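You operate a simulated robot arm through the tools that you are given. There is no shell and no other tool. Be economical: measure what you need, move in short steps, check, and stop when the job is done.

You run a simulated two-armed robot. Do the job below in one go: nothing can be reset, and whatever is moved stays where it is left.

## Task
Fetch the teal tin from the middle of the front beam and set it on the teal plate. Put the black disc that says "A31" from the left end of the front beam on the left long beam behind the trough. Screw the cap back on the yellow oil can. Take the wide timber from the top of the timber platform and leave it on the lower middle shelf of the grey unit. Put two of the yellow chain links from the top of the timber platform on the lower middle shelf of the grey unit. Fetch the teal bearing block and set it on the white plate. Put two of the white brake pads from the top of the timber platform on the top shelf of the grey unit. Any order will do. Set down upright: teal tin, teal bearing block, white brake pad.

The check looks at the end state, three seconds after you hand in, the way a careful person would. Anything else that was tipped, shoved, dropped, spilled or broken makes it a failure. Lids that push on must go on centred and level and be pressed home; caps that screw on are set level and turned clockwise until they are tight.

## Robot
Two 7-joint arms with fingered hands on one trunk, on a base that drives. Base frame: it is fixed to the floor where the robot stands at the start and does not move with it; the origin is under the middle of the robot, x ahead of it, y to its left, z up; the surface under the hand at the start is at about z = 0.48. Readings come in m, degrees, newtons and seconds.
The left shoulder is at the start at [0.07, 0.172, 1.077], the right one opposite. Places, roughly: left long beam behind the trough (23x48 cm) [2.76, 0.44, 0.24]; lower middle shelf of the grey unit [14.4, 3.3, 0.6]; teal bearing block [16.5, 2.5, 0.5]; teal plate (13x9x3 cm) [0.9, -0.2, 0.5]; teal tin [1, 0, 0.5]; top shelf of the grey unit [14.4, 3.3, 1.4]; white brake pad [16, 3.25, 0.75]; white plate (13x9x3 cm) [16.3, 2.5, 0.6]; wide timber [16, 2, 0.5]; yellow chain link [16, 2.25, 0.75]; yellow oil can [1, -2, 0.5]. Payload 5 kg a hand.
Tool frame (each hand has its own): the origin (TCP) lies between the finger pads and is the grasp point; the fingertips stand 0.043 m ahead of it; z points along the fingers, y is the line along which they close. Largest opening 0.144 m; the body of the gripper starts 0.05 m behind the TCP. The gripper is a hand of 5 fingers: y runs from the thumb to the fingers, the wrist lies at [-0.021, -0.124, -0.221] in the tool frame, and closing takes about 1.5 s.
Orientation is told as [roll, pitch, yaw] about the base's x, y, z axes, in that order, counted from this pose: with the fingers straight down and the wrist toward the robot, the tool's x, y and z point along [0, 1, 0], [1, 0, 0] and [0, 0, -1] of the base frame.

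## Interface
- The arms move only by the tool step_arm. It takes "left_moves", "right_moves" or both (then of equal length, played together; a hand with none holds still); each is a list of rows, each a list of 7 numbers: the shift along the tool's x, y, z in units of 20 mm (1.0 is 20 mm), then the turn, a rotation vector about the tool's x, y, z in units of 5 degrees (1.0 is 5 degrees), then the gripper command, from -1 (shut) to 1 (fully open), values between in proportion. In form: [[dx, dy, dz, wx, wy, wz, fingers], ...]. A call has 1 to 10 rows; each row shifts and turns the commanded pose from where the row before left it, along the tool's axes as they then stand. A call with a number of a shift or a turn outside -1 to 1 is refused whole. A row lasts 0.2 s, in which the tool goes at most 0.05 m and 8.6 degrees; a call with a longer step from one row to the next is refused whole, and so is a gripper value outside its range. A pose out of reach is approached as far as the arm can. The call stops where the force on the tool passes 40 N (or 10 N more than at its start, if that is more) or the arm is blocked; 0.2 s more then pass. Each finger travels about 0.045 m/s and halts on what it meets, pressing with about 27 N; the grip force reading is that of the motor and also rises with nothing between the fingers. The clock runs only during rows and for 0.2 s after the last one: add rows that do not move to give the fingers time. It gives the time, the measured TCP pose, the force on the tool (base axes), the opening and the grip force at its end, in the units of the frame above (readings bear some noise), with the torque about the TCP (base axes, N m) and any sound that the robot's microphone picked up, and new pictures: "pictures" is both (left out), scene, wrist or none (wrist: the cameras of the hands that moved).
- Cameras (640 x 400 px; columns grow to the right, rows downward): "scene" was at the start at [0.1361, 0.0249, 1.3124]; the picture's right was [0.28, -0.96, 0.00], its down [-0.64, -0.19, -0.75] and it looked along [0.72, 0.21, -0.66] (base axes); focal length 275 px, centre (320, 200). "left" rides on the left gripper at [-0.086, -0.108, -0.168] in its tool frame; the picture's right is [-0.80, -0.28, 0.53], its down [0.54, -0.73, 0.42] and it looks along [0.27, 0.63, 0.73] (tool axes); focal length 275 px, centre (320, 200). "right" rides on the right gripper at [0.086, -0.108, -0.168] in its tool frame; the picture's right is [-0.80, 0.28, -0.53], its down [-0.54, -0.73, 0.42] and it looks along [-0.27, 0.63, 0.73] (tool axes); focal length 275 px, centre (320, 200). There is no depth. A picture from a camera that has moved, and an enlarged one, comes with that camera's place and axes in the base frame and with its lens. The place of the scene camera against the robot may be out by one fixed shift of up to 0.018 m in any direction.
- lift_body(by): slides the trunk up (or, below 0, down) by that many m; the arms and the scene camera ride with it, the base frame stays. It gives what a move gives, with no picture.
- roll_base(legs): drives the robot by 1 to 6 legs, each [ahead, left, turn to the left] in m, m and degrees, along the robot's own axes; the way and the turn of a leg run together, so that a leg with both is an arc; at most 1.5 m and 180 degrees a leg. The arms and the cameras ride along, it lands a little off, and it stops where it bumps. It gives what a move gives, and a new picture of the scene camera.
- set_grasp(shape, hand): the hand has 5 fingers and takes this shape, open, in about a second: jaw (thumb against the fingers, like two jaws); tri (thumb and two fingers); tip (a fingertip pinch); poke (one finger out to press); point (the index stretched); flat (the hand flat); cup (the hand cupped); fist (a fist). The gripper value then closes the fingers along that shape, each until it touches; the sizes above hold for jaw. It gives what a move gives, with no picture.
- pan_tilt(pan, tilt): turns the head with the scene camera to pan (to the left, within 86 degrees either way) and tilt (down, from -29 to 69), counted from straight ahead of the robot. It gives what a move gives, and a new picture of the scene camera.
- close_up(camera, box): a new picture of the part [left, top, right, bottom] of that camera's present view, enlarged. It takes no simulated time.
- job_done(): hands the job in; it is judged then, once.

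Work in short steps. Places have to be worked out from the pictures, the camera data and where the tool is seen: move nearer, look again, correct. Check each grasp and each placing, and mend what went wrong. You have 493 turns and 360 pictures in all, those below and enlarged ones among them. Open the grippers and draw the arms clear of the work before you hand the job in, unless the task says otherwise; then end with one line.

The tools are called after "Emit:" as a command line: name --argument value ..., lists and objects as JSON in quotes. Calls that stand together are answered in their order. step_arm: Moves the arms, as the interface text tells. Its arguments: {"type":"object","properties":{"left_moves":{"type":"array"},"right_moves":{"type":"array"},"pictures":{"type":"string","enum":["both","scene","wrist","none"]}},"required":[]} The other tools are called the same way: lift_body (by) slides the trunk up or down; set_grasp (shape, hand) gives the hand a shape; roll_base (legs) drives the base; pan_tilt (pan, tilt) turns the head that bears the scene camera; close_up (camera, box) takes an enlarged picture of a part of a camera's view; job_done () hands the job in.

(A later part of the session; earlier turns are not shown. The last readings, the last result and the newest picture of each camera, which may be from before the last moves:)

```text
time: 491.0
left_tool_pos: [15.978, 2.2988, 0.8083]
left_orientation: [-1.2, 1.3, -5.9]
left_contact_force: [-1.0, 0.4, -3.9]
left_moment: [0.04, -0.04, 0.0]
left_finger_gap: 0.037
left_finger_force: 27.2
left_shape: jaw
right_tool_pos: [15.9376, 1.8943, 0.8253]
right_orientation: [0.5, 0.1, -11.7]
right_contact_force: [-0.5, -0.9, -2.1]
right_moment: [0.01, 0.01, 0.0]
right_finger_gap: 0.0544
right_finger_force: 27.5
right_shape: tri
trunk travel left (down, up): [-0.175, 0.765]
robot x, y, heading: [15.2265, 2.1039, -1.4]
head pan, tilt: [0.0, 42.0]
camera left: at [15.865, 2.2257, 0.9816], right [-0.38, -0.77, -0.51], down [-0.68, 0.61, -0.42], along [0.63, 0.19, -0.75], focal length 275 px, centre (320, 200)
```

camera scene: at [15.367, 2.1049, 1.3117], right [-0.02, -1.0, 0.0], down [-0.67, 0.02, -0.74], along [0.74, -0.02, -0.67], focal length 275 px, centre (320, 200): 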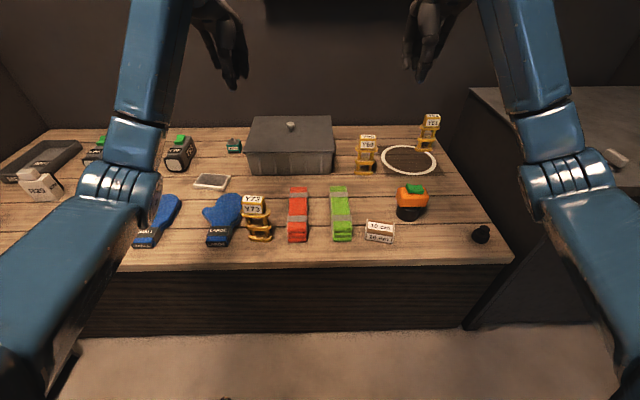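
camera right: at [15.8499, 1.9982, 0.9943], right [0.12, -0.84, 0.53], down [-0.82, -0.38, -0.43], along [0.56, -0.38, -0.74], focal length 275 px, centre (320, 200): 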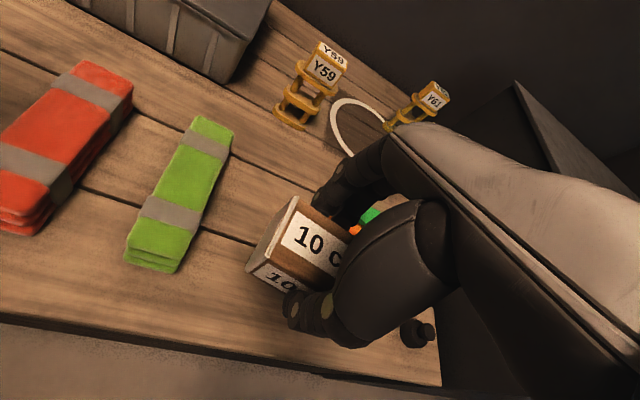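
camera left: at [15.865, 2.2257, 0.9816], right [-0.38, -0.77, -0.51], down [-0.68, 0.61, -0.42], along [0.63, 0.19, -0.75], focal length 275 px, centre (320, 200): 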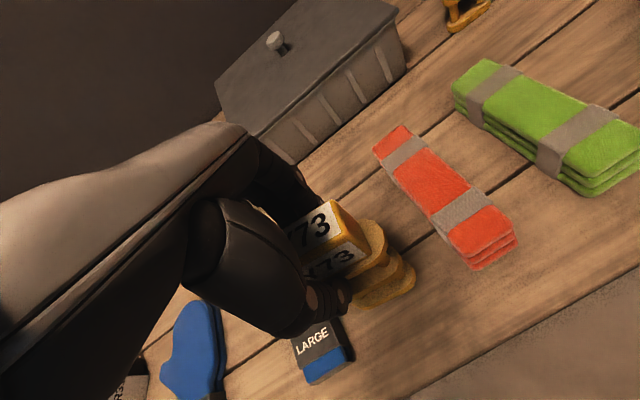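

Both objects are in hand. I'll raise them, back off from the platform, and go to face the grey unit.

Emit:
step_arm --left_moves '[[0, -0.5, -1, 0, 0, 0, -1], [0, -0.5, -1, 0, 0, 0, -1], [0, -0.5, -1, 0, 0, 0, -1], [0, -0.5, -1, 0, 0, 0, -1], [0, -0.5, -1, 0, 0, 0, -1], [0, -0.8, -1, 0, 0, 0, -1], [0, -0.8, -1, 0, 0, 0, -1], [0, -0.8, -1, 0, 0, 0, -1], [0, -0.8, -1, 0, 0, 0, -1], [0, -0.8, -1, 0, 0, 0, -1]]' --right_moves '[[0, -0.5, -1, 0, 0, 0, -1], [0, -0.5, -1, 0, 0, 0, -1], [0, -0.5, -1, 0, 0, 0, -1], [0, -0.5, -1, 0, 0, 0, -1], [0, -0.5, -1, 0, 0, 0, -1], [0, -0.8, -1, 0, 0, 0, -1], [0, -0.8, -1, 0, 0, 0, -1], [0, -0.8, -1, 0, 0, 0, -1], [0, -0.8, -1, 0, 0, 0, -1], [0, -0.8, -1, 0, 0, 0, -1]]' --pictures "none"

Emit:
roll_base --legs '[[-1.0, 0, 1.4], [0, 0, 90]]'

Emit:
pan_tilt --pan 0 --tilt 20

```text
time: 493.4
left_tool_pos: [15.8553, 2.3136, 1.0129]
left_orientation: [-1.2, 1.4, -6.0]
left_contact_force: [-0.3, -0.4, -4.6]
left_moment: [0.04, 0.04, 0.02]
left_finger_gap: 0.0372
left_finger_force: 26.8
left_shape: jaw
right_tool_pos: [15.9133, 1.8389, 0.8963]
right_orientation: [-4.7, -1.5, -16.0]
right_contact_force: [-0.3, 0.2, -1.2]
right_moment: [0.01, 0.0, -0.02]
right_finger_gap: 0.0542
right_finger_force: 27.1
right_shape: tri
right hand out of reach, approached as far as the arm can: row 4, 5, 6, 7, 8, 9, 10
trunk travel left (down, up): [-0.175, 0.765]
robot x, y, heading: [15.2243, 2.1049, -1.2]
head pan, tilt: [0.0, 42.0]
stopped in row 10 (right hand): the arm was blocked; the commanded pose is now the measured one
```

```text
time: 502.2
left_tool_pos: [14.039, 2.7471, 1.0132]
left_orientation: [-1.2, 1.3, 83.5]
left_contact_force: [-0.6, 1.0, -3.1]
left_moment: [0.0, 0.01, 0.03]
left_finger_gap: 0.0365
left_finger_force: 27.4
left_shape: jaw
right_tool_pos: [14.5168, 2.8001, 0.8959]
right_orientation: [-4.7, -1.7, 73.5]
right_contact_force: [0.1, -0.1, -0.9]
right_moment: [0.01, 0.02, 0.05]
right_finger_gap: 0.0542
right_finger_force: 27.3
right_shape: tri
trunk travel left (down, up): [-0.175, 0.765]
robot x, y, heading: [14.2418, 2.1209, 88.0]
head pan, tilt: [0.0, 42.0]
camera scene: at [14.2501, 2.2539, 1.3116], right [1.0, -0.03, 0.0], down [-0.02, -0.67, -0.74], along [0.03, 0.74, -0.67], focal length 275 px, centre (320, 200)
```

scene: 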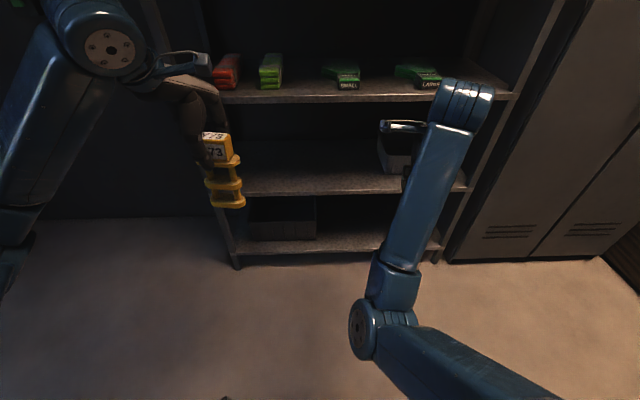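

```text
time: 503.1
left_tool_pos: [14.0397, 2.745, 1.0126]
left_orientation: [-1.2, 1.3, 83.4]
left_contact_force: [-0.7, 0.0, -4.4]
left_moment: [-0.01, 0.07, -0.01]
left_finger_gap: 0.0368
left_finger_force: 26.7
left_shape: jaw
right_tool_pos: [14.5182, 2.8008, 0.8962]
right_orientation: [-4.8, -1.5, 73.4]
right_contact_force: [-0.7, -0.5, -1.3]
right_moment: [0.01, 0.01, 0.0]
right_finger_gap: 0.0539
right_finger_force: 27.1
right_shape: tri
trunk travel left (down, up): [-0.175, 0.765]
robot x, y, heading: [14.2389, 2.1208, 88.2]
head pan, tilt: [0.0, 20.0]
camera scene: at [14.2506, 2.2635, 1.3459], right [1.0, -0.03, 0.0], down [-0.01, -0.34, -0.94], along [0.03, 0.94, -0.34], focal length 275 px, centre (320, 200)
```

scene: 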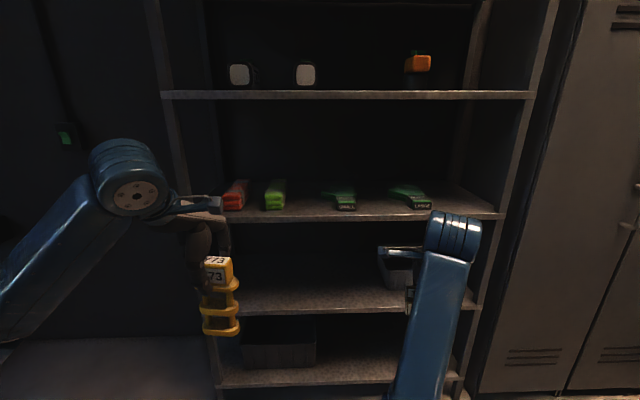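

Shelf levels come out at about z = 0.21, 0.60, 0.99 and 1.38, with fronts at y≈3.11. The right arm's elbow is awkward again, so I'll first move the right hand outward and back, levelling it.

Emit:
step_arm --right_moves '[[-0.93, -0.5, -0.3, 0.04, 0.12, 0, -1], [-0.93, -0.5, -0.3, 0.04, 0.12, 0, -1], [-0.93, -0.5, -0.3, 0.04, 0.12, 0, -1], [-0.93, -0.5, -0.3, 0.04, 0.12, 0, -1], [-0.93, -0.5, -0.3, 0.04, 0.12, 0, -1], [-0.93, -0.5, -0.3, 0.04, 0.12, 0, -1], [-0.93, -0.5, -0.3, 0.04, 0.12, 0, -1], [-0.93, -0.5, -0.3, 0.04, 0.12, 0, -1]]' --pictures "scene"

```text
time: 505.1
left_tool_pos: [14.039, 2.7461, 1.0124]
left_orientation: [-1.2, 1.3, 83.6]
left_contact_force: [1.1, 0.1, -4.3]
left_moment: [0.0, 0.03, 0.0]
left_finger_gap: 0.0367
left_finger_force: 26.7
left_shape: jaw
right_tool_pos: [14.6844, 2.7199, 0.9167]
right_orientation: [-2.2, -0.9, 71.2]
right_contact_force: [-0.2, -0.5, -0.6]
right_moment: [0.01, 0.01, 0.0]
right_finger_gap: 0.0535
right_finger_force: 27.2
right_shape: tri
right hand out of reach, approached as far as the arm can: row 3, 4, 5, 6, 7, 8
trunk travel left (down, up): [-0.175, 0.765]
robot x, y, heading: [14.2396, 2.1161, 88.0]
head pan, tilt: [0.0, 20.0]
stopped in row 8 (right hand): the arm was blocked; the commanded pose is now the measured one
camera scene: at [14.2507, 2.2636, 1.3459], right [1.0, -0.03, 0.0], down [-0.01, -0.34, -0.94], along [0.03, 0.94, -0.34], focal length 275 px, centre (320, 200)
```

scene: 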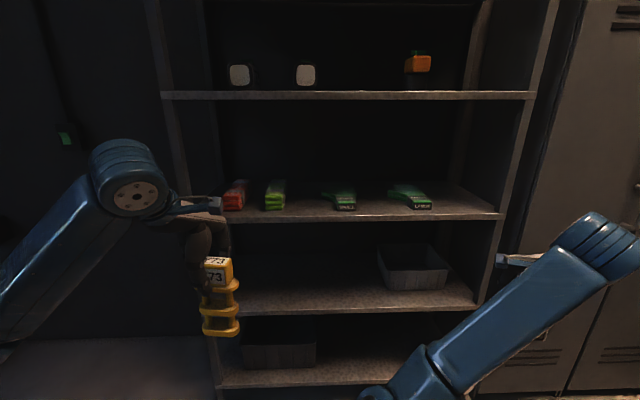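

Turning the right hand counter-clockwise should draw its elbow outward. I'll try that.

Emit:
step_arm --right_moves '[[0, 0, 0, 0, 0.05, -1, -1], [0, 0, 0, 0, 0.05, -1, -1], [0, 0, 0, 0, 0.05, -1, -1], [0, 0, 0, 0, 0.05, -1, -1], [0, 0, 0, 0, 0.05, -1, -1], [0, 0, 0, 0, 0.05, -1, -1], [0, 0, 0, 0, 0.05, -1, -1], [0, 0, 0, 0, 0.05, -1, -1], [0, 0, 0, 0, 0.05, -1, -1]]' --pictures "none"

Emit:
step_arm --right_moves '[[0, 0, -1, 0, 0, 0, -1], [0, 0, -1, 0, 0, 0, -1], [0, 0, -1, 0, 0, 0, -1], [0, -0.5, -1, 0, 0, 0, -1], [0, -0.5, -1, 0, 0, 0, -1]]' --pictures "scene"

```text
time: 507.1
left_tool_pos: [14.0387, 2.7477, 1.0128]
left_orientation: [-1.2, 1.2, 83.6]
left_contact_force: [0.1, -0.3, -3.8]
left_moment: [0.04, -0.01, -0.03]
left_finger_gap: 0.0367
left_finger_force: 26.8
left_shape: jaw
right_tool_pos: [14.7138, 2.7488, 0.9025]
right_orientation: [-0.1, 0.1, 116.5]
right_contact_force: [-0.8, -0.4, -1.6]
right_moment: [0.01, 0.0, -0.01]
right_finger_gap: 0.0537
right_finger_force: 26.8
right_shape: tri
right hand out of reach, approached as far as the arm can: row 2, 3, 4, 5, 6
trunk travel left (down, up): [-0.175, 0.765]
robot x, y, heading: [14.2393, 2.1198, 88.0]
head pan, tilt: [0.0, 20.0]
```

```text
time: 508.3
left_tool_pos: [14.039, 2.7451, 1.0131]
left_orientation: [-1.2, 1.4, 83.6]
left_contact_force: [-1.4, -0.1, -2.8]
left_moment: [0.02, 0.05, 0.01]
left_finger_gap: 0.0366
left_finger_force: 27.0
left_shape: jaw
right_tool_pos: [14.7263, 2.7291, 1.0021]
right_orientation: [-0.1, 0.0, 116.5]
right_contact_force: [-0.2, -0.2, -1.6]
right_moment: [0.03, -0.01, -0.03]
right_finger_gap: 0.0539
right_finger_force: 27.1
right_shape: tri
trunk travel left (down, up): [-0.175, 0.765]
robot x, y, heading: [14.2439, 2.1161, 88.0]
head pan, tilt: [0.0, 20.0]
camera scene: at [14.2506, 2.2628, 1.346], right [1.0, -0.03, 0.0], down [-0.01, -0.34, -0.94], along [0.03, 0.94, -0.34], focal length 275 px, centre (320, 200)
```

scene: 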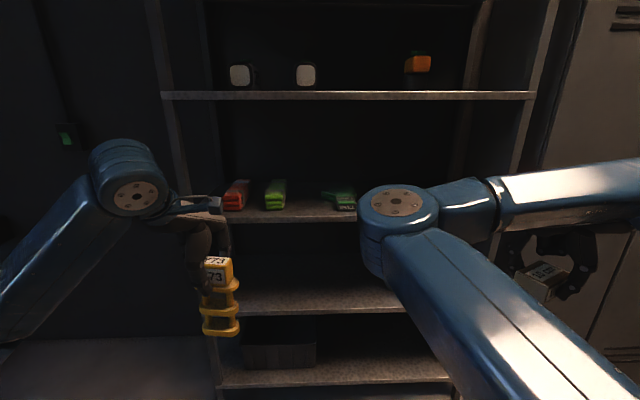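

The right arm is usable in this posture. Now the left hand: lower the link in the free space before the unit, then tilt the hand forward so the link lies level for sliding in.

Emit:
step_arm --left_moves '[[0, 0, 1, 0, 0, 0, -1], [0, 0, 1, 0, 0, 0, -1], [0, 0, 1, 0, 0, 0, -1], [0, 0, 1, 0, 0, 0, -1], [0, 0, 1, 0, 0, 0, -1], [0, 0, 1, 0, 0, 0, -1], [0, 0, 1, 0, 0, 0, -1], [0, 0, 1, 0, 0, 0, -1], [0, 0, 1, 0, 0, 0, -1], [0, 0, 1, 0, 0, 0, -1]]' --pictures "none"

Emit:
step_arm --left_moves '[[0, 0, 0.5, -1, 0, 0, -1], [0, 0, 0.5, -1, 0, 0, -1], [0, 0, 0.5, -1, 0, 0, -1], [0, 0, 0, -1, 0, 0, -1], [0, 0, 0, -1, 0, 0, -1], [0, 0, 0, -1, 0, 0, -1], [0, 0, 0, -1, 0, 0, -1], [0, 0, 0, -1, 0, 0, -1], [0, 0, 0, -1, 0, 0, -1], [0, 0, 0, -1, 0, 0, -1]]' --pictures "none"

Emit:
step_arm --left_moves '[[0, 0, 0, -1, 0, 0, -1], [0, 0, 0, -1, 0, 0, -1], [0, 0, 0, -1, 0, 0, -1], [0, 0, 0, -1, 0, 0, -1], [0, 0, 0, -1, 0, 0, -1], [0, 0, 0, -1, 0, 0, -1], [0, 0, 0, 0, 0, 0, -1]]' --pictures "both"

```text
time: 510.5
left_tool_pos: [14.0444, 2.7417, 0.8133]
left_orientation: [-1.2, 1.3, 83.5]
left_contact_force: [0.3, 0.8, -3.5]
left_moment: [0.04, 0.02, 0.03]
left_finger_gap: 0.0368
left_finger_force: 27.1
left_shape: jaw
right_tool_pos: [14.7246, 2.7308, 1.0032]
right_orientation: [-0.1, 0.1, 116.4]
right_contact_force: [0.4, -0.5, -2.0]
right_moment: [-0.03, 0.02, 0.01]
right_finger_gap: 0.0538
right_finger_force: 27.0
right_shape: tri
trunk travel left (down, up): [-0.175, 0.765]
robot x, y, heading: [14.2389, 2.1206, 87.6]
head pan, tilt: [0.0, 20.0]
```

```text
time: 512.7
left_tool_pos: [14.0447, 2.743, 0.7836]
left_orientation: [-1.8, -48.8, 84.9]
left_contact_force: [0.2, -0.7, -3.9]
left_moment: [-0.16, 0.05, -0.01]
left_finger_gap: 0.0367
left_finger_force: 27.1
left_shape: jaw
right_tool_pos: [14.7254, 2.7297, 1.0042]
right_orientation: [-0.1, -0.1, 116.2]
right_contact_force: [0.5, 0.5, -1.1]
right_moment: [0.01, -0.01, 0.03]
right_finger_gap: 0.0538
right_finger_force: 27.2
right_shape: tri
trunk travel left (down, up): [-0.175, 0.765]
robot x, y, heading: [14.2385, 2.1186, 87.9]
head pan, tilt: [0.0, 20.0]
```

```text
time: 514.3
left_tool_pos: [14.0437, 2.7437, 0.7841]
left_orientation: [-6.2, -78.6, 89.7]
left_contact_force: [0.1, -0.9, -3.5]
left_moment: [-0.25, 0.02, -0.01]
left_finger_gap: 0.0364
left_finger_force: 26.8
left_shape: jaw
right_tool_pos: [14.7254, 2.7303, 1.004]
right_orientation: [0.0, 0.1, 116.4]
right_contact_force: [1.2, -0.7, -1.5]
right_moment: [-0.02, -0.03, -0.01]
right_finger_gap: 0.0539
right_finger_force: 27.0
right_shape: tri
trunk travel left (down, up): [-0.175, 0.765]
robot x, y, heading: [14.2438, 2.1174, 88.0]
head pan, tilt: [0.0, 20.0]
camera scene: at [14.2505, 2.2632, 1.346], right [1.0, -0.03, 0.0], down [-0.01, -0.34, -0.94], along [0.03, 0.94, -0.34], focal length 275 px, centre (320, 200)
camera left: at [14.1092, 2.5484, 0.7115], right [0.85, 0.38, -0.37], down [-0.49, 0.33, -0.81], along [-0.18, 0.87, 0.47], focal length 275 px, centre (320, 200)
```

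scene: 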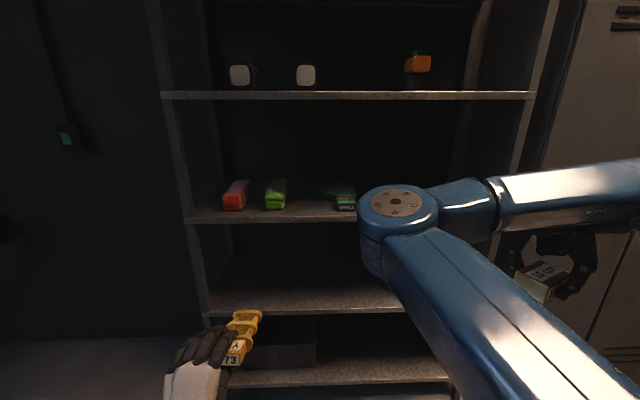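
left: 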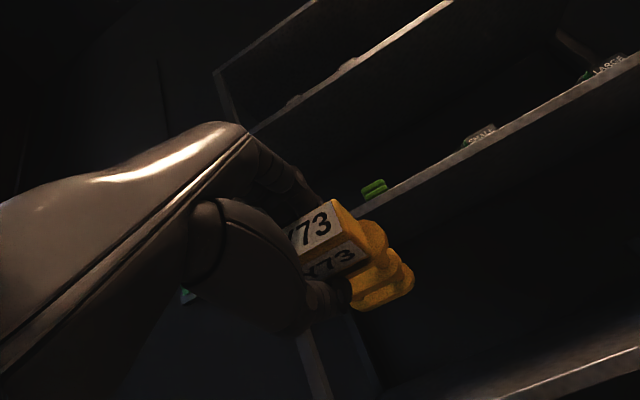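

The link lies nearly level in the hand. I'll tilt the last 8°, lower to z≈0.69, and drive forward 0.25 m.

Emit:
step_arm --left_moves '[[0, -0.9, 0, -0.8, 0, 0, -1], [0, -0.9, 0, -0.8, 0, 0, -1], [0, -0.9, 0, 0, 0, 0, -1], [0, -0.9, 0, 0, 0, 0, -1], [0, -0.9, 0, 0, 0, 0, -1]]' --pictures "none"

Emit:
roll_base --legs '[[0.24, 0, 2]]'

```text
time: 515.5
left_tool_pos: [14.0454, 2.7331, 0.6926]
left_orientation: [-20.4, -86.5, 103.9]
left_contact_force: [-0.2, -0.3, -4.7]
left_moment: [-0.22, 0.05, -0.03]
left_finger_gap: 0.0367
left_finger_force: 27.3
left_shape: jaw
right_tool_pos: [14.7256, 2.7296, 1.0026]
right_orientation: [-0.1, 0.1, 116.4]
right_contact_force: [-0.7, 0.0, -0.8]
right_moment: [0.03, 0.01, 0.02]
right_finger_gap: 0.0536
right_finger_force: 26.8
right_shape: tri
trunk travel left (down, up): [-0.175, 0.765]
robot x, y, heading: [14.245, 2.1181, 88.0]
head pan, tilt: [0.0, 20.0]
```

```text
time: 517.3
left_tool_pos: [14.0261, 2.9666, 0.6918]
left_orientation: [-20.1, -86.5, 105.7]
left_contact_force: [0.0, 0.1, -4.9]
left_moment: [-0.19, 0.02, 0.02]
left_finger_gap: 0.0364
left_finger_force: 26.7
left_shape: jaw
right_tool_pos: [14.7061, 2.9881, 1.0018]
right_orientation: [-0.2, 0.1, 118.5]
right_contact_force: [-1.1, 0.1, -1.8]
right_moment: [-0.03, 0.03, 0.01]
right_finger_gap: 0.0537
right_finger_force: 26.8
right_shape: tri
trunk travel left (down, up): [-0.175, 0.765]
robot x, y, heading: [14.2451, 2.3567, 90.3]
head pan, tilt: [0.0, 20.0]
camera scene: at [14.2491, 2.5042, 1.3458], right [1.0, 0.0, 0.0], down [0.0, -0.34, -0.94], along [0.0, 0.94, -0.34], focal length 275 px, centre (320, 200)
```

scene: 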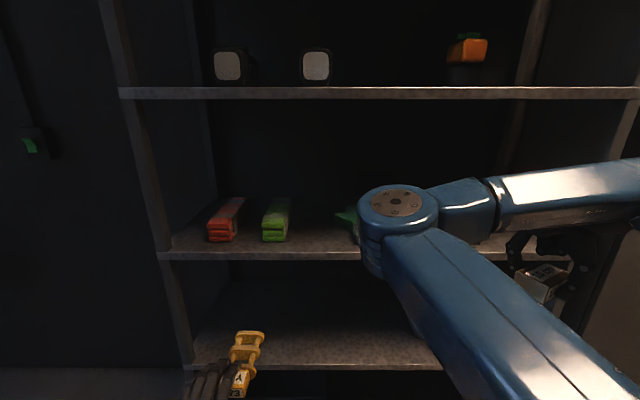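

The link is level just above the shelf height. I'll slide it forward 16 cm, then lower.

Emit:
step_arm --left_moves '[[-0.1, 0, 1, 0, 0, 0, -1], [-0.1, 0, 1, 0, 0, 0, -1], [-0.1, 0, 1, 0, 0, 0, -1], [-0.1, 0, 1, 0, 0, 0, -1], [-0.1, 0, 1, 0, 0, 0, -1], [-0.1, 0, 1, 0, 0, 0, -1], [-0.1, 0, 1, 0, 0, 0, -1], [-0.1, 0, 1, 0, 0, 0, -1], [0, -0.5, 0.3, 0, 0, 0, -1], [0, -0.5, 0, 0, 0, 0, -1]]' --pictures "none"

Emit:
step_arm --left_moves '[[0, -0.3, 0, 0, 0, 0, -1], [0, -0.3, 0, 0, 0, 0, -1], [0, -0.2, 0, 0, 0, 0, -1], [0, 0, 0, 0, 0, 0, -1]]' --pictures "wrist"

Emit:
close_up --camera "scene" --box '[160, 260, 380, 400]'

```text
time: 519.5
left_tool_pos: [14.0542, 3.1286, 0.6657]
left_orientation: [-20.5, -86.4, 106.2]
left_contact_force: [0.1, 0.1, -4.4]
left_moment: [-0.22, 0.05, 0.0]
left_finger_gap: 0.0364
left_finger_force: 27.1
left_shape: jaw
right_tool_pos: [14.705, 2.9874, 1.0026]
right_orientation: [0.0, 0.1, 118.5]
right_contact_force: [0.2, -0.7, -1.4]
right_moment: [0.02, 0.01, -0.01]
right_finger_gap: 0.0536
right_finger_force: 26.9
right_shape: tri
trunk travel left (down, up): [-0.175, 0.765]
robot x, y, heading: [14.2455, 2.3546, 90.1]
head pan, tilt: [0.0, 20.0]
```

```text
time: 520.5
left_tool_pos: [14.0557, 3.1279, 0.648]
left_orientation: [-19.8, -86.4, 105.5]
left_contact_force: [0.7, 0.0, -3.1]
left_moment: [-0.18, 0.08, 0.0]
left_finger_gap: 0.0363
left_finger_force: 26.3
left_shape: jaw
right_tool_pos: [14.7067, 2.9859, 1.0031]
right_orientation: [-0.1, 0.2, 118.4]
right_contact_force: [1.6, -0.3, -0.5]
right_moment: [0.04, 0.0, -0.02]
right_finger_gap: 0.0537
right_finger_force: 27.0
right_shape: tri
trunk travel left (down, up): [-0.175, 0.765]
robot x, y, heading: [14.2439, 2.3546, 90.3]
head pan, tilt: [0.0, 20.0]
camera left: at [14.1296, 2.9468, 0.5515], right [0.84, 0.46, -0.3], down [-0.5, 0.42, -0.76], along [-0.22, 0.79, 0.58], focal length 275 px, centre (320, 200)
```

left: 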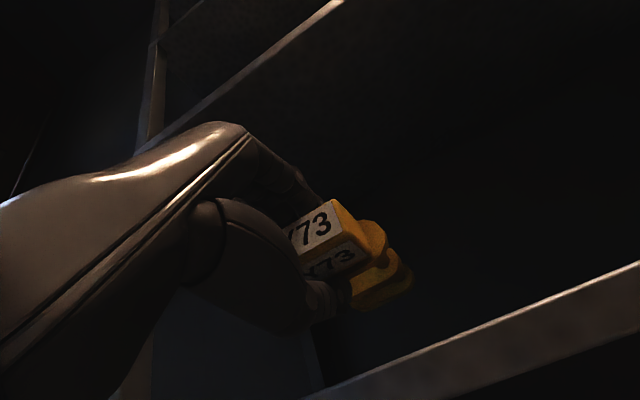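

```text
2.86 times, centred on (270, 330) of scene
camera zoom: at [14.2492, 2.5031, 1.3459], right [1.0, 0.0, 0.0], down [0.0, -0.34, -0.94], along [0.0, 0.94, -0.34], focal length 786 px, centre (463, -171)
```

zoom: 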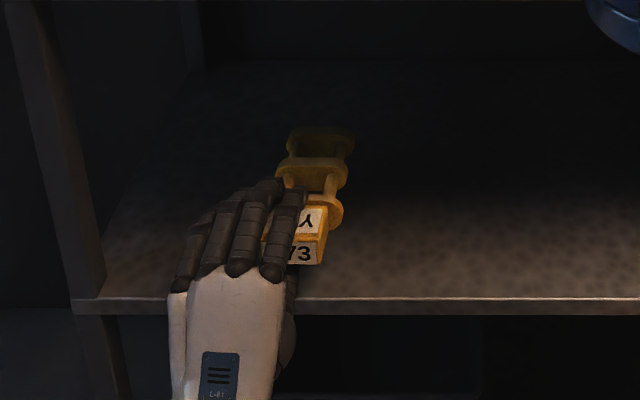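

The link is over the shelf. I'll lower in small steps to feel contact.

Emit:
step_arm --left_moves '[[0, -0.2, 0.4, 0, 0, 0, -1], [0, -0.2, 0, 0, 0, 0, -1], [0, -0.15, 0, 0, 0, 0, -1], [0, 0, 0, 0, 0, 0, -1]]' --pictures "none"

Emit:
step_arm --left_moves '[[0, -0.15, 0, 0, 0, 0, -1], [0, -0.15, 0, 0, 0, 0, -1], [0, 0, 0, 0, 0, 0, -1]]' --pictures "none"

```text
time: 521.5
left_tool_pos: [14.0566, 3.134, 0.6366]
left_orientation: [-20.4, -86.5, 106.0]
left_contact_force: [-0.7, 0.4, -4.1]
left_moment: [-0.23, 0.04, 0.02]
left_finger_gap: 0.0365
left_finger_force: 27.4
left_shape: jaw
right_tool_pos: [14.7057, 2.9874, 1.0025]
right_orientation: [-0.1, -0.1, 118.5]
right_contact_force: [0.2, 0.2, -1.6]
right_moment: [0.02, -0.01, -0.01]
right_finger_gap: 0.0537
right_finger_force: 26.7
right_shape: tri
trunk travel left (down, up): [-0.175, 0.765]
robot x, y, heading: [14.2398, 2.3591, 90.4]
head pan, tilt: [0.0, 20.0]
```

```text
time: 522.3
left_tool_pos: [14.0568, 3.1329, 0.6312]
left_orientation: [-19.8, -86.4, 105.5]
left_contact_force: [0.0, 0.6, -4.0]
left_moment: [-0.25, 0.03, -0.02]
left_finger_gap: 0.0365
left_finger_force: 27.1
left_shape: jaw
right_tool_pos: [14.7063, 2.9874, 1.0027]
right_orientation: [-0.1, 0.1, 118.6]
right_contact_force: [0.2, 0.5, -1.5]
right_moment: [0.0, 0.0, 0.02]
right_finger_gap: 0.054
right_finger_force: 27.1
right_shape: tri
trunk travel left (down, up): [-0.175, 0.765]
robot x, y, heading: [14.2462, 2.3574, 90.2]
head pan, tilt: [0.0, 20.0]
```

Emit:
step_arm --left_moves '[[0, -0.15, 0, 0, 0, 0, -1], [0, -0.15, 0, 0, 0, 0, -1], [0, 0, 0, 0, 0, 0, -1]]' --pictures "none"

Emit:
step_arm --left_moves '[[0, -0.12, 0, 0, 0, 0, -1], [0, -0.12, 0, 0, 0, 0, -1], [0, 0, 0, 0, 0, 0, -1]]' --pictures "none"

```text
time: 523.1
left_tool_pos: [14.056, 3.1329, 0.6248]
left_orientation: [-20.2, -86.5, 105.9]
left_contact_force: [-0.6, 0.0, -4.7]
left_moment: [-0.23, 0.01, -0.02]
left_finger_gap: 0.0362
left_finger_force: 26.9
left_shape: jaw
right_tool_pos: [14.7054, 2.9877, 1.0037]
right_orientation: [0.0, 0.1, 118.4]
right_contact_force: [1.1, -0.2, -2.0]
right_moment: [-0.01, 0.0, 0.0]
right_finger_gap: 0.0538
right_finger_force: 26.9
right_shape: tri
trunk travel left (down, up): [-0.175, 0.765]
robot x, y, heading: [14.2431, 2.3588, 90.1]
head pan, tilt: [0.0, 20.0]
```

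```text
time: 523.9
left_tool_pos: [14.0562, 3.1339, 0.6204]
left_orientation: [-20.1, -86.4, 105.8]
left_contact_force: [0.4, -0.3, -3.8]
left_moment: [-0.26, 0.03, -0.01]
left_finger_gap: 0.0363
left_finger_force: 27.1
left_shape: jaw
right_tool_pos: [14.7053, 2.9893, 1.002]
right_orientation: [-0.1, 0.1, 118.4]
right_contact_force: [-0.8, 0.6, -0.4]
right_moment: [0.04, 0.01, 0.0]
right_finger_gap: 0.054
right_finger_force: 27.3
right_shape: tri
trunk travel left (down, up): [-0.175, 0.765]
robot x, y, heading: [14.2424, 2.3569, 90.2]
head pan, tilt: [0.0, 20.0]
```

Emit:
step_arm --left_moves '[[0, -0.15, 0, 0, 0, 0, -1], [0, -0.15, 0, 0, 0, 0, -1], [0, -0.1, 0, 0, 0, 0, -1], [0, 0, 0, 0, 0, 0, -1]]' --pictures "none"

Emit:
close_up --camera "scene" --box '[160, 260, 380, 400]'

```text
time: 524.9
left_tool_pos: [14.0576, 3.1326, 0.6141]
left_orientation: [-21.2, -86.6, 106.9]
left_contact_force: [-1.7, -1.6, 8.4]
left_moment: [-0.35, 0.07, 0.0]
left_finger_gap: 0.0356
left_finger_force: 27.1
left_shape: jaw
right_tool_pos: [14.7069, 2.9868, 1.0027]
right_orientation: [-0.2, 0.0, 118.6]
right_contact_force: [-0.4, -0.2, -0.9]
right_moment: [-0.02, -0.01, -0.01]
right_finger_gap: 0.0537
right_finger_force: 26.7
right_shape: tri
trunk travel left (down, up): [-0.175, 0.765]
robot x, y, heading: [14.2442, 2.358, 89.9]
head pan, tilt: [0.0, 20.0]
```

```text
2.86 times, centred on (270, 330) of scene
camera zoom: at [14.2494, 2.5018, 1.3462], right [1.0, 0.0, 0.0], down [0.0, -0.34, -0.94], along [0.0, 0.94, -0.34], focal length 786 px, centre (463, -171)
```

zoom: 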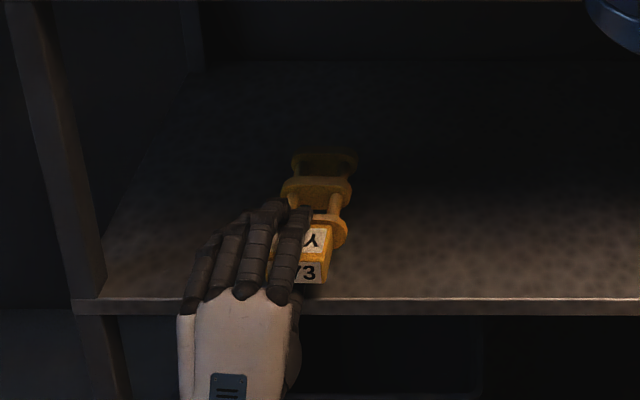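

It has touched down. I'll open gently and draw the hand straight back.

Emit:
step_arm --left_moves '[[0, 0.1, 0, 0, 0, 0, -0.7], [0, 0.1, 0, 0, 0, 0, -0.4], [0, 0.1, 0, 0, 0, 0, -0.2], [0, 0, 0, 0, 0, 0, -0.2], [0, 0, -0.3, 0, 0, 0, -0.2], [0, 0, -0.5, 0, 0, 0, -0.2], [0, 0, -1, 0, 0, 0, -0.2], [0, 0, -1, 0, 0, 0, -0.2], [0, 0, -1, 0, 0, 0, -0.2], [0, 0, -1, 0, 0, 0, -0.2]]' --pictures "none"

Emit:
step_arm --left_moves '[[0, 0, -1, 0, 0, 0, 0], [0, 0, -1, 0, 0, 0, 0], [0, 0, -1, 0, 0, 0, 0], [0, 0, -1, 0, 0, 0, 0], [0, 0, -1, 0, 0, 0, 0]]' --pictures "none"

Emit:
close_up --camera "scene" --box '[160, 260, 380, 400]'

```text
time: 527.1
left_tool_pos: [14.0498, 3.0373, 0.6238]
left_orientation: [-20.9, -86.4, 106.6]
left_contact_force: [0.3, 0.1, -2.9]
left_moment: [-0.09, 0.01, 0.03]
left_finger_gap: 0.0594
left_finger_force: 0.1
left_shape: jaw
right_tool_pos: [14.7055, 2.987, 1.0035]
right_orientation: [-0.1, 0.0, 118.5]
right_contact_force: [-0.3, 0.3, -1.4]
right_moment: [0.01, -0.01, -0.01]
right_finger_gap: 0.054
right_finger_force: 27.1
right_shape: tri
trunk travel left (down, up): [-0.175, 0.765]
robot x, y, heading: [14.2467, 2.3602, 90.2]
head pan, tilt: [0.0, 20.0]
```

```text
time: 528.3
left_tool_pos: [14.0428, 2.9372, 0.6304]
left_orientation: [-21.1, -86.6, 106.8]
left_contact_force: [0.4, -0.6, 0.0]
left_moment: [-0.02, 0.0, -0.01]
left_finger_gap: 0.0719
left_finger_force: 0.1
left_shape: jaw
right_tool_pos: [14.706, 2.9864, 1.0035]
right_orientation: [-0.1, 0.0, 118.5]
right_contact_force: [0.5, -0.6, -1.4]
right_moment: [0.02, 0.01, 0.0]
right_finger_gap: 0.0539
right_finger_force: 26.7
right_shape: tri
trunk travel left (down, up): [-0.175, 0.765]
robot x, y, heading: [14.2418, 2.3566, 90.1]
head pan, tilt: [0.0, 20.0]
```

```text
2.86 times, centred on (270, 330) of scene
camera zoom: at [14.2493, 2.5021, 1.3461], right [1.0, 0.0, 0.0], down [0.0, -0.34, -0.94], along [0.0, 0.94, -0.34], focal length 786 px, centre (463, -171)
```

zoom: 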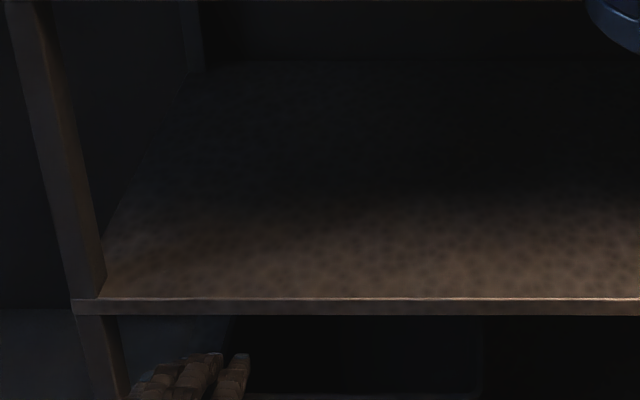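

The link came back with the thumb and fell off. I'll look down to find it.

Emit:
pan_tilt --pan 15 --tilt 55

Emit:
close_up --camera "left" --box '[0, 0, 640, 400]'

```text
time: 529.3
left_tool_pos: [14.042, 2.9374, 0.6297]
left_orientation: [-20.2, -86.6, 105.9]
left_contact_force: [-0.3, -0.3, 0.3]
left_moment: [0.0, -0.02, 0.03]
left_finger_gap: 0.0721
left_finger_force: 0.2
left_shape: jaw
right_tool_pos: [14.7057, 2.9879, 1.0035]
right_orientation: [-0.1, 0.0, 118.5]
right_contact_force: [0.7, 0.5, -0.2]
right_moment: [0.03, 0.0, -0.03]
right_finger_gap: 0.0539
right_finger_force: 27.3
right_shape: tri
trunk travel left (down, up): [-0.175, 0.765]
robot x, y, heading: [14.2427, 2.3561, 90.2]
head pan, tilt: [15.0, 55.0]
camera scene: at [14.2307, 2.4792, 1.294], right [0.97, 0.26, 0.0], down [0.21, -0.79, -0.57], along [-0.15, 0.55, -0.82], focal length 275 px, centre (320, 200)
```

scene: 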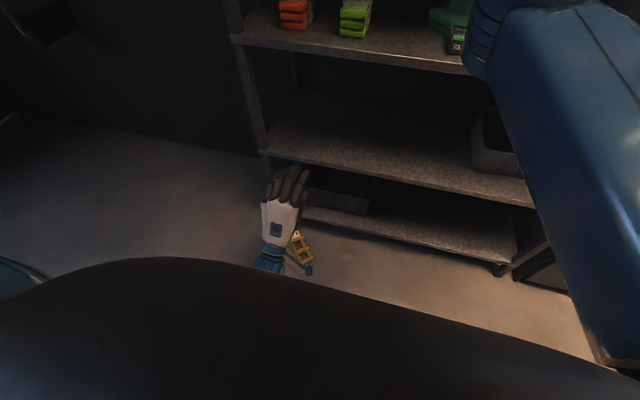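

```text
1.00 times, centred on (320, 200) of left (not enlarged: the box is as wide or as high as the picture)
camera zoom: at [14.1165, 2.7576, 0.5327], right [0.84, 0.46, -0.3], down [-0.5, 0.42, -0.76], along [-0.22, 0.79, 0.58], focal length 275 px, centre (320, 200)
```

zoom: 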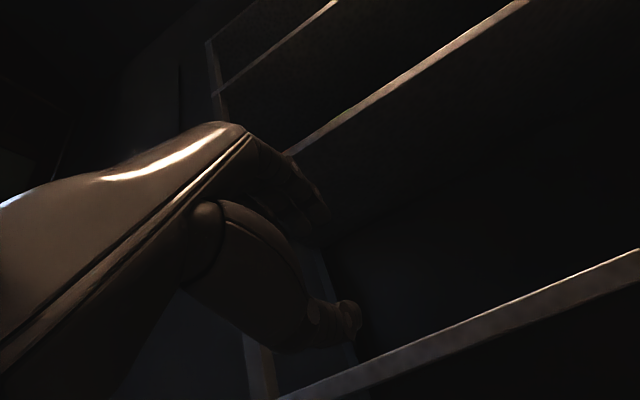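

Link Y73 lies on the floor at about (13.97, 3.04); I'll pick it up again shortly. First I'll set down the timber with the right hand: move it left and lower it in front of the unit.

Emit:
step_arm --right_moves '[[0.98, 0.42, 0.9, 0, 0, 0, -1], [0.98, 0.42, 0.9, 0, 0, 0, -1], [0.98, 0.42, 0.9, 0, 0, 0, -1], [0.98, 0.42, 0.9, 0, 0, 0, -1], [0.98, 0.42, 0.9, 0, 0, 0, -1], [0.98, 0.42, 0.9, 0, 0, 0, -1], [0.98, 0.42, 0.9, 0, 0, 0, -1]]' --pictures "none"

Emit:
step_arm --right_moves '[[0.98, 0.42, 0.9, 0, 0, 0, -1], [0.98, 0.42, 0.9, 0, 0, 0, -1], [0.98, 0.42, 0.9, 0, 0, 0, -1], [0.98, 0.42, 0.9, 0, 0, 0, -1], [0.98, 0.42, 0.9, 0, 0, 0, -1], [0.98, 0.42, 0.9, 0, 0, 0, -1], [0.98, 0.42, 0.9, 0, 0, 0, -1], [0, 0, 0.6, 0, 0, 0, -1]]' --pictures "scene"

```text
time: 530.9
left_tool_pos: [14.0421, 2.9369, 0.6288]
left_orientation: [-20.2, -86.5, 105.9]
left_contact_force: [-1.0, 0.5, -0.9]
left_moment: [-0.03, -0.03, 0.01]
left_finger_gap: 0.0722
left_finger_force: 0.1
left_shape: jaw
right_tool_pos: [14.6876, 3.0068, 0.9571]
right_orientation: [0.1, 0.0, 118.7]
right_contact_force: [0.0, 0.3, -1.4]
right_moment: [0.0, 0.01, -0.03]
right_finger_gap: 0.0539
right_finger_force: 26.9
right_shape: tri
right hand out of reach, approached as far as the arm can: row 1, 2, 3, 4, 5, 6, 7
trunk travel left (down, up): [-0.175, 0.765]
robot x, y, heading: [14.2448, 2.3615, 90.1]
head pan, tilt: [15.0, 55.0]
```

```text
time: 532.7
left_tool_pos: [14.0427, 2.9367, 0.629]
left_orientation: [-20.0, -86.4, 105.5]
left_contact_force: [0.2, -0.4, 0.5]
left_moment: [0.02, 0.03, 0.0]
left_finger_gap: 0.0725
left_finger_force: 0.0
left_shape: jaw
right_tool_pos: [14.6922, 2.9949, 0.9047]
right_orientation: [-0.1, 0.0, 118.5]
right_contact_force: [0.3, -0.3, -1.2]
right_moment: [-0.01, -0.01, 0.01]
right_finger_gap: 0.0538
right_finger_force: 27.5
right_shape: tri
right hand out of reach, approached as far as the arm can: row 1, 2, 3, 4, 5, 6, 7
trunk travel left (down, up): [-0.175, 0.765]
robot x, y, heading: [14.246, 2.3597, 90.2]
head pan, tilt: [15.0, 55.0]
camera scene: at [14.2309, 2.4796, 1.2939], right [0.97, 0.26, 0.0], down [0.21, -0.79, -0.57], along [-0.15, 0.55, -0.82], focal length 275 px, centre (320, 200)
```

scene: 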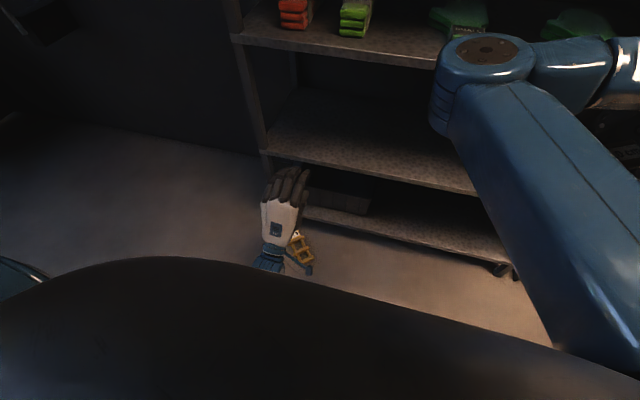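

The right arm is in an awkward posture with its elbow near the shelf. I'll back the robot off first, then lower that hand and swing it round as worked earlier.

Emit:
roll_base --legs '[[-0.5, 0, 0]]'

Emit:
step_arm --right_moves '[[0, 0, 1, 0, 0, 0, -1], [0, 0, 1, 0, 0, 0, -1], [0, 0, 1, 0, 0, 0, -1], [0, 0, 1, 0, 0, 0, -1], [0, 0, 1, 0, 0, 0, -1], [0, 0, 1, 0, 0, 0, -1], [0, 0, 1, 0, 0, 0, -1], [0, 0, 1, 0, 0, 0, -1], [0, 0, 1, 0, 0, 0, -1], [0, 0, 1, 0, 0, 0, -1]]' --pictures "none"

Emit:
step_arm --right_moves '[[0, 0, -0.5, 0, 0, 0.8, -1], [0, 0, -0.5, 0, 0, 0.8, -1], [0, 0, -0.5, 0, 0, 0.8, -1], [0, 0, -0.5, 0, 0, 0.8, -1], [0, 0, -0.5, 0, 0, 0.8, -1], [0, 0, -0.5, 0, 0, 0.8, -1]]' --pictures "scene"

```text
time: 535.6
left_tool_pos: [14.0433, 2.4469, 0.6312]
left_orientation: [-20.4, -86.4, 106.4]
left_contact_force: [0.1, 0.5, 0.5]
left_moment: [-0.05, -0.01, 0.01]
left_finger_gap: 0.0718
left_finger_force: 0.1
left_shape: jaw
right_tool_pos: [14.6934, 2.5078, 0.9063]
right_orientation: [-0.1, 0.1, 118.7]
right_contact_force: [-0.7, 0.6, -1.8]
right_moment: [0.06, -0.03, -0.03]
right_finger_gap: 0.054
right_finger_force: 26.8
right_shape: tri
trunk travel left (down, up): [-0.175, 0.765]
robot x, y, heading: [14.2494, 1.8668, 90.5]
head pan, tilt: [15.0, 55.0]
camera scene: at [14.2326, 1.9892, 1.294], right [0.96, 0.27, 0.0], down [0.22, -0.79, -0.57], along [-0.15, 0.55, -0.82], focal length 275 px, centre (320, 200)
```

scene: 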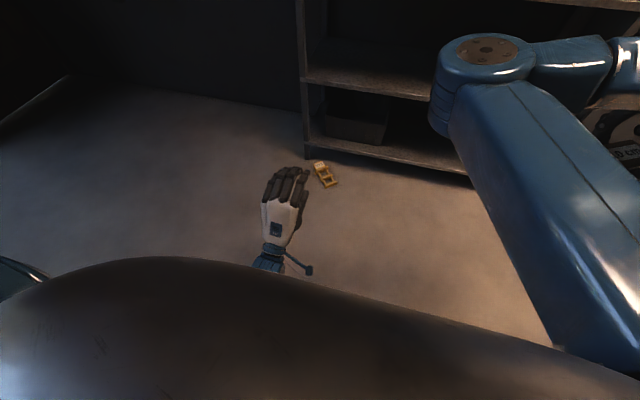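

```text
time: 537.8
left_tool_pos: [14.0424, 2.4481, 0.6299]
left_orientation: [-19.9, -86.4, 106.0]
left_contact_force: [0.0, -0.6, -1.4]
left_moment: [0.0, -0.01, 0.01]
left_finger_gap: 0.0719
left_finger_force: 0.1
left_shape: jaw
right_tool_pos: [14.6935, 2.5094, 0.7041]
right_orientation: [-0.2, 0.0, 118.8]
right_contact_force: [-0.7, -1.1, -0.5]
right_moment: [0.02, 0.02, 0.05]
right_finger_gap: 0.0539
right_finger_force: 27.1
right_shape: tri
trunk travel left (down, up): [-0.175, 0.765]
robot x, y, heading: [14.2471, 1.8675, 90.2]
head pan, tilt: [15.0, 55.0]
```

```text
time: 539.4
left_tool_pos: [14.0426, 2.4482, 0.6291]
left_orientation: [-20.0, -86.6, 105.9]
left_contact_force: [-0.2, -0.4, -0.1]
left_moment: [0.04, 0.03, 0.01]
left_finger_gap: 0.072
left_finger_force: 0.1
left_shape: jaw
right_tool_pos: [14.7192, 2.5109, 0.7866]
right_orientation: [-1.1, -1.9, 92.4]
right_contact_force: [0.4, 0.0, -1.3]
right_moment: [0.02, 0.03, -0.04]
right_finger_gap: 0.0539
right_finger_force: 27.2
right_shape: tri
trunk travel left (down, up): [-0.175, 0.765]
robot x, y, heading: [14.2498, 1.8683, 90.3]
head pan, tilt: [15.0, 55.0]
stopped in row 6 (right hand): the arm was blocked; the commanded pose is now the measured one
camera scene: at [14.233, 1.99, 1.2939], right [0.96, 0.27, 0.0], down [0.22, -0.79, -0.57], along [-0.15, 0.55, -0.82], focal length 275 px, centre (320, 200)
```

scene: 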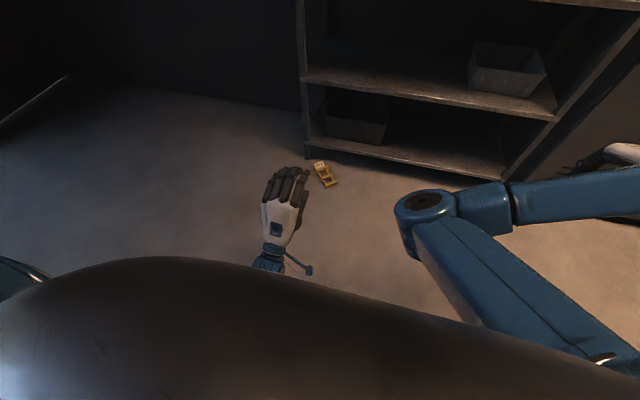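

Emit:
step_arm --right_moves '[[0.5, 0.8, 0.3, 0, 0, 0, -1], [0.5, 0.8, 0.3, 0, 0, 0, -1], [0.7, 0.8, 0.3, 0, 0, 0, -1], [0.9, 0.8, 0.3, 0, 0, 0, -1], [1, 0.8, 0.3, 0, 0, 0, -1], [1, 0.8, 0.3, 0, 0, 0, -1], [1, 0.8, 0.3, 0, 0, 0, -1], [1, 0.8, 0.3, 0, 0, 0, -1], [1, 0.8, 0.3, 0, 0, 0, -1], [1, 0.8, 0.3, 0, 0, 0, -1]]' --pictures "scene"

```text
time: 541.6
left_tool_pos: [14.0429, 2.4477, 0.6297]
left_orientation: [-20.4, -86.5, 106.3]
left_contact_force: [-0.1, -0.4, 0.7]
left_moment: [0.02, 0.02, -0.01]
left_finger_gap: 0.0718
left_finger_force: 0.1
left_shape: jaw
right_tool_pos: [14.5546, 2.6713, 0.7422]
right_orientation: [-2.0, -2.8, 91.8]
right_contact_force: [-0.7, 0.6, -0.9]
right_moment: [0.0, -0.03, 0.01]
right_finger_gap: 0.0537
right_finger_force: 27.0
right_shape: tri
trunk travel left (down, up): [-0.175, 0.765]
robot x, y, heading: [14.2471, 1.8695, 90.6]
head pan, tilt: [15.0, 55.0]
camera scene: at [14.2323, 1.9903, 1.2938], right [0.96, 0.27, 0.0], down [0.22, -0.79, -0.57], along [-0.15, 0.55, -0.82], focal length 275 px, centre (320, 200)
```

scene: 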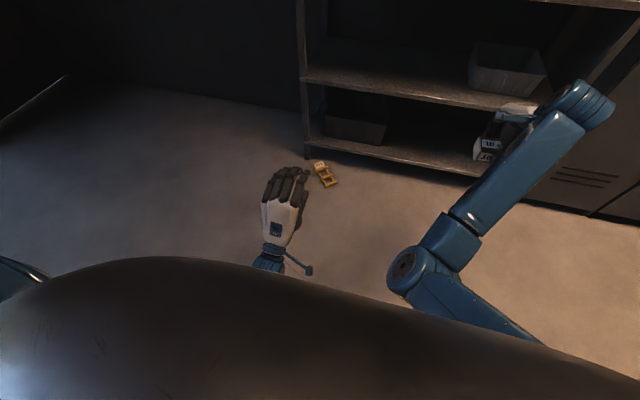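

Better: the arm moved freely. I'll shift the timber left 17 cm, lower a little and level it, then drive forward.

Emit:
step_arm --right_moves '[[0.95, 0, 0.3, 0.06, 0.05, 0, -1], [0.95, 0, 0.3, 0.06, 0.05, 0, -1], [0.95, 0, 0.3, 0.06, 0.05, 0, -1], [0.95, 0, 0.3, 0.06, 0.05, 0, -1], [0.95, 0, 0.3, 0.06, 0.05, 0, -1], [0.95, 0, 0.3, 0.06, 0.05, 0, -1], [0.95, 0, 0.3, 0.06, 0.05, 0, -1], [0.95, 0, 0.3, 0.06, 0.05, 0, -1], [0.95, 0, 0.3, 0.06, 0.05, 0, -1]]' --pictures "none"

Emit:
roll_base --legs '[[0.4, 0, 0]]'

```text
time: 543.8
left_tool_pos: [14.0427, 2.4471, 0.6297]
left_orientation: [-20.1, -86.6, 106.0]
left_contact_force: [-0.2, 0.6, -0.2]
left_moment: [0.0, 0.01, -0.01]
left_finger_gap: 0.072
left_finger_force: 0.0
left_shape: jaw
right_tool_pos: [14.4492, 2.678, 0.6946]
right_orientation: [-4.5, -1.1, 89.2]
right_contact_force: [0.6, -0.8, -0.5]
right_moment: [-0.03, -0.02, 0.02]
right_finger_gap: 0.0539
right_finger_force: 27.2
right_shape: tri
trunk travel left (down, up): [-0.175, 0.765]
robot x, y, heading: [14.2486, 1.8655, 90.4]
head pan, tilt: [15.0, 55.0]
stopped in row 9 (right hand): the arm was blocked; the commanded pose is now the measured one
```

```text
time: 546.3
left_tool_pos: [14.0359, 2.8501, 0.6291]
left_orientation: [-20.1, -86.5, 106.1]
left_contact_force: [0.2, -0.2, -0.3]
left_moment: [0.04, 0.02, 0.01]
left_finger_gap: 0.0721
left_finger_force: 0.1
left_shape: jaw
right_tool_pos: [14.4428, 3.0817, 0.6931]
right_orientation: [-4.5, -1.1, 89.4]
right_contact_force: [0.9, -0.2, -1.2]
right_moment: [-0.02, 0.02, 0.01]
right_finger_gap: 0.0535
right_finger_force: 27.3
right_shape: tri
trunk travel left (down, up): [-0.175, 0.765]
robot x, y, heading: [14.2428, 2.2692, 90.5]
head pan, tilt: [15.0, 55.0]
camera scene: at [14.2286, 2.3937, 1.2938], right [0.96, 0.27, 0.0], down [0.22, -0.79, -0.57], along [-0.15, 0.55, -0.82], focal length 275 px, centre (320, 200)
```

scene: 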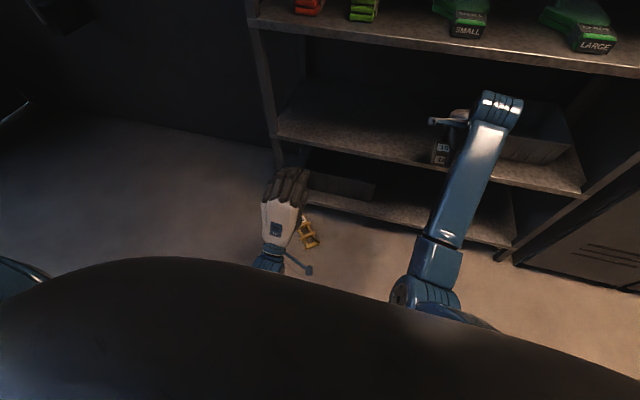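

The timber is now clear of the box on the shelf. I'll drive 0.12 m in and lower it with the trunk instead of the jammed arm.

Emit:
roll_base --legs '[[0.12, 0, 0]]'

Emit:
lift_body --by -0.025

Emit:
close_up --camera "scene" --box '[340, 40, 560, 200]'

```text
time: 547.5
left_tool_pos: [14.035, 2.972, 0.6288]
left_orientation: [-19.9, -86.3, 106.0]
left_contact_force: [-0.2, 0.0, 0.0]
left_moment: [0.08, -0.02, 0.02]
left_finger_gap: 0.0721
left_finger_force: 0.1
left_shape: jaw
right_tool_pos: [14.4413, 3.2061, 0.6921]
right_orientation: [-4.4, -1.0, 89.5]
right_contact_force: [-0.1, 0.9, -2.0]
right_moment: [-0.03, 0.02, 0.0]
right_finger_gap: 0.0538
right_finger_force: 27.1
right_shape: tri
trunk travel left (down, up): [-0.175, 0.765]
robot x, y, heading: [14.2416, 2.3905, 90.5]
head pan, tilt: [15.0, 55.0]
camera scene: at [14.2272, 2.5165, 1.2937], right [0.96, 0.27, 0.0], down [0.22, -0.79, -0.57], along [-0.15, 0.55, -0.82], focal length 275 px, centre (320, 200)
```

scene: 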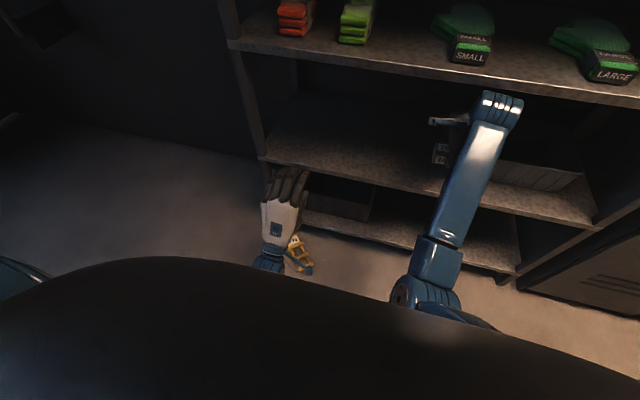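

```text
time: 548.2
left_tool_pos: [14.0351, 2.971, 0.604]
left_orientation: [-20.4, -86.5, 106.5]
left_contact_force: [-0.3, -0.6, 0.2]
left_moment: [-0.01, 0.0, -0.01]
left_finger_gap: 0.0724
left_finger_force: 0.0
left_shape: jaw
right_tool_pos: [14.4434, 3.2044, 0.6694]
right_orientation: [-4.5, -1.1, 89.4]
right_contact_force: [-0.4, 0.1, -1.4]
right_moment: [0.01, 0.01, 0.0]
right_finger_gap: 0.0537
right_finger_force: 27.3
right_shape: tri
trunk travel left (down, up): [-0.15, 0.79]
robot x, y, heading: [14.2403, 2.3913, 90.7]
head pan, tilt: [15.0, 55.0]
```

```text
2.50 times, centred on (450, 120) of scene
camera zoom: at [14.2272, 2.5143, 1.269], right [0.96, 0.27, 0.0], down [0.22, -0.79, -0.57], along [-0.15, 0.55, -0.82], focal length 687 px, centre (-5, 400)
```

zoom: 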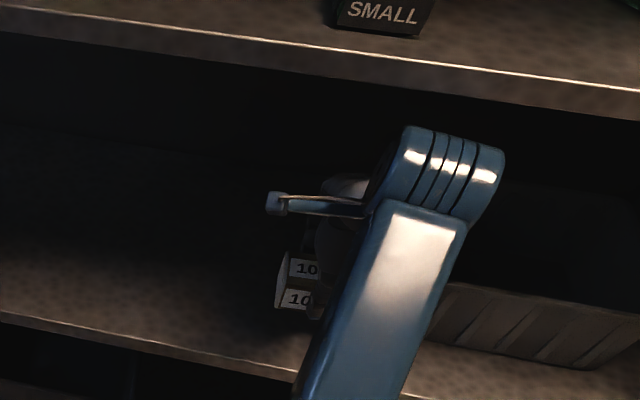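

Emit:
lift_body --by -0.012

Emit:
lift_body --by -0.006

```text
time: 548.9
left_tool_pos: [14.0351, 2.9716, 0.5931]
left_orientation: [-20.4, -86.5, 106.6]
left_contact_force: [0.0, -0.8, 0.0]
left_moment: [0.02, -0.01, 0.01]
left_finger_gap: 0.0721
left_finger_force: 0.0
left_shape: jaw
right_tool_pos: [14.442, 3.2031, 0.6576]
right_orientation: [-4.5, -1.1, 89.4]
right_contact_force: [0.7, -0.2, 0.0]
right_moment: [0.04, -0.02, -0.02]
right_finger_gap: 0.0536
right_finger_force: 27.2
right_shape: tri
trunk travel left (down, up): [-0.138, 0.802]
robot x, y, heading: [14.2424, 2.3926, 90.8]
head pan, tilt: [15.0, 55.0]
```

```text
time: 549.4
left_tool_pos: [14.0358, 2.9715, 0.586]
left_orientation: [-20.2, -86.6, 106.5]
left_contact_force: [0.4, 0.1, 0.6]
left_moment: [0.02, 0.01, 0.04]
left_finger_gap: 0.0717
left_finger_force: 0.1
left_shape: jaw
right_tool_pos: [14.4425, 3.2044, 0.6516]
right_orientation: [-4.5, -1.1, 89.5]
right_contact_force: [0.2, -0.4, -1.2]
right_moment: [0.03, 0.0, 0.0]
right_finger_gap: 0.0536
right_finger_force: 26.3
right_shape: tri
trunk travel left (down, up): [-0.132, 0.808]
robot x, y, heading: [14.2431, 2.3943, 90.3]
head pan, tilt: [15.0, 55.0]
```

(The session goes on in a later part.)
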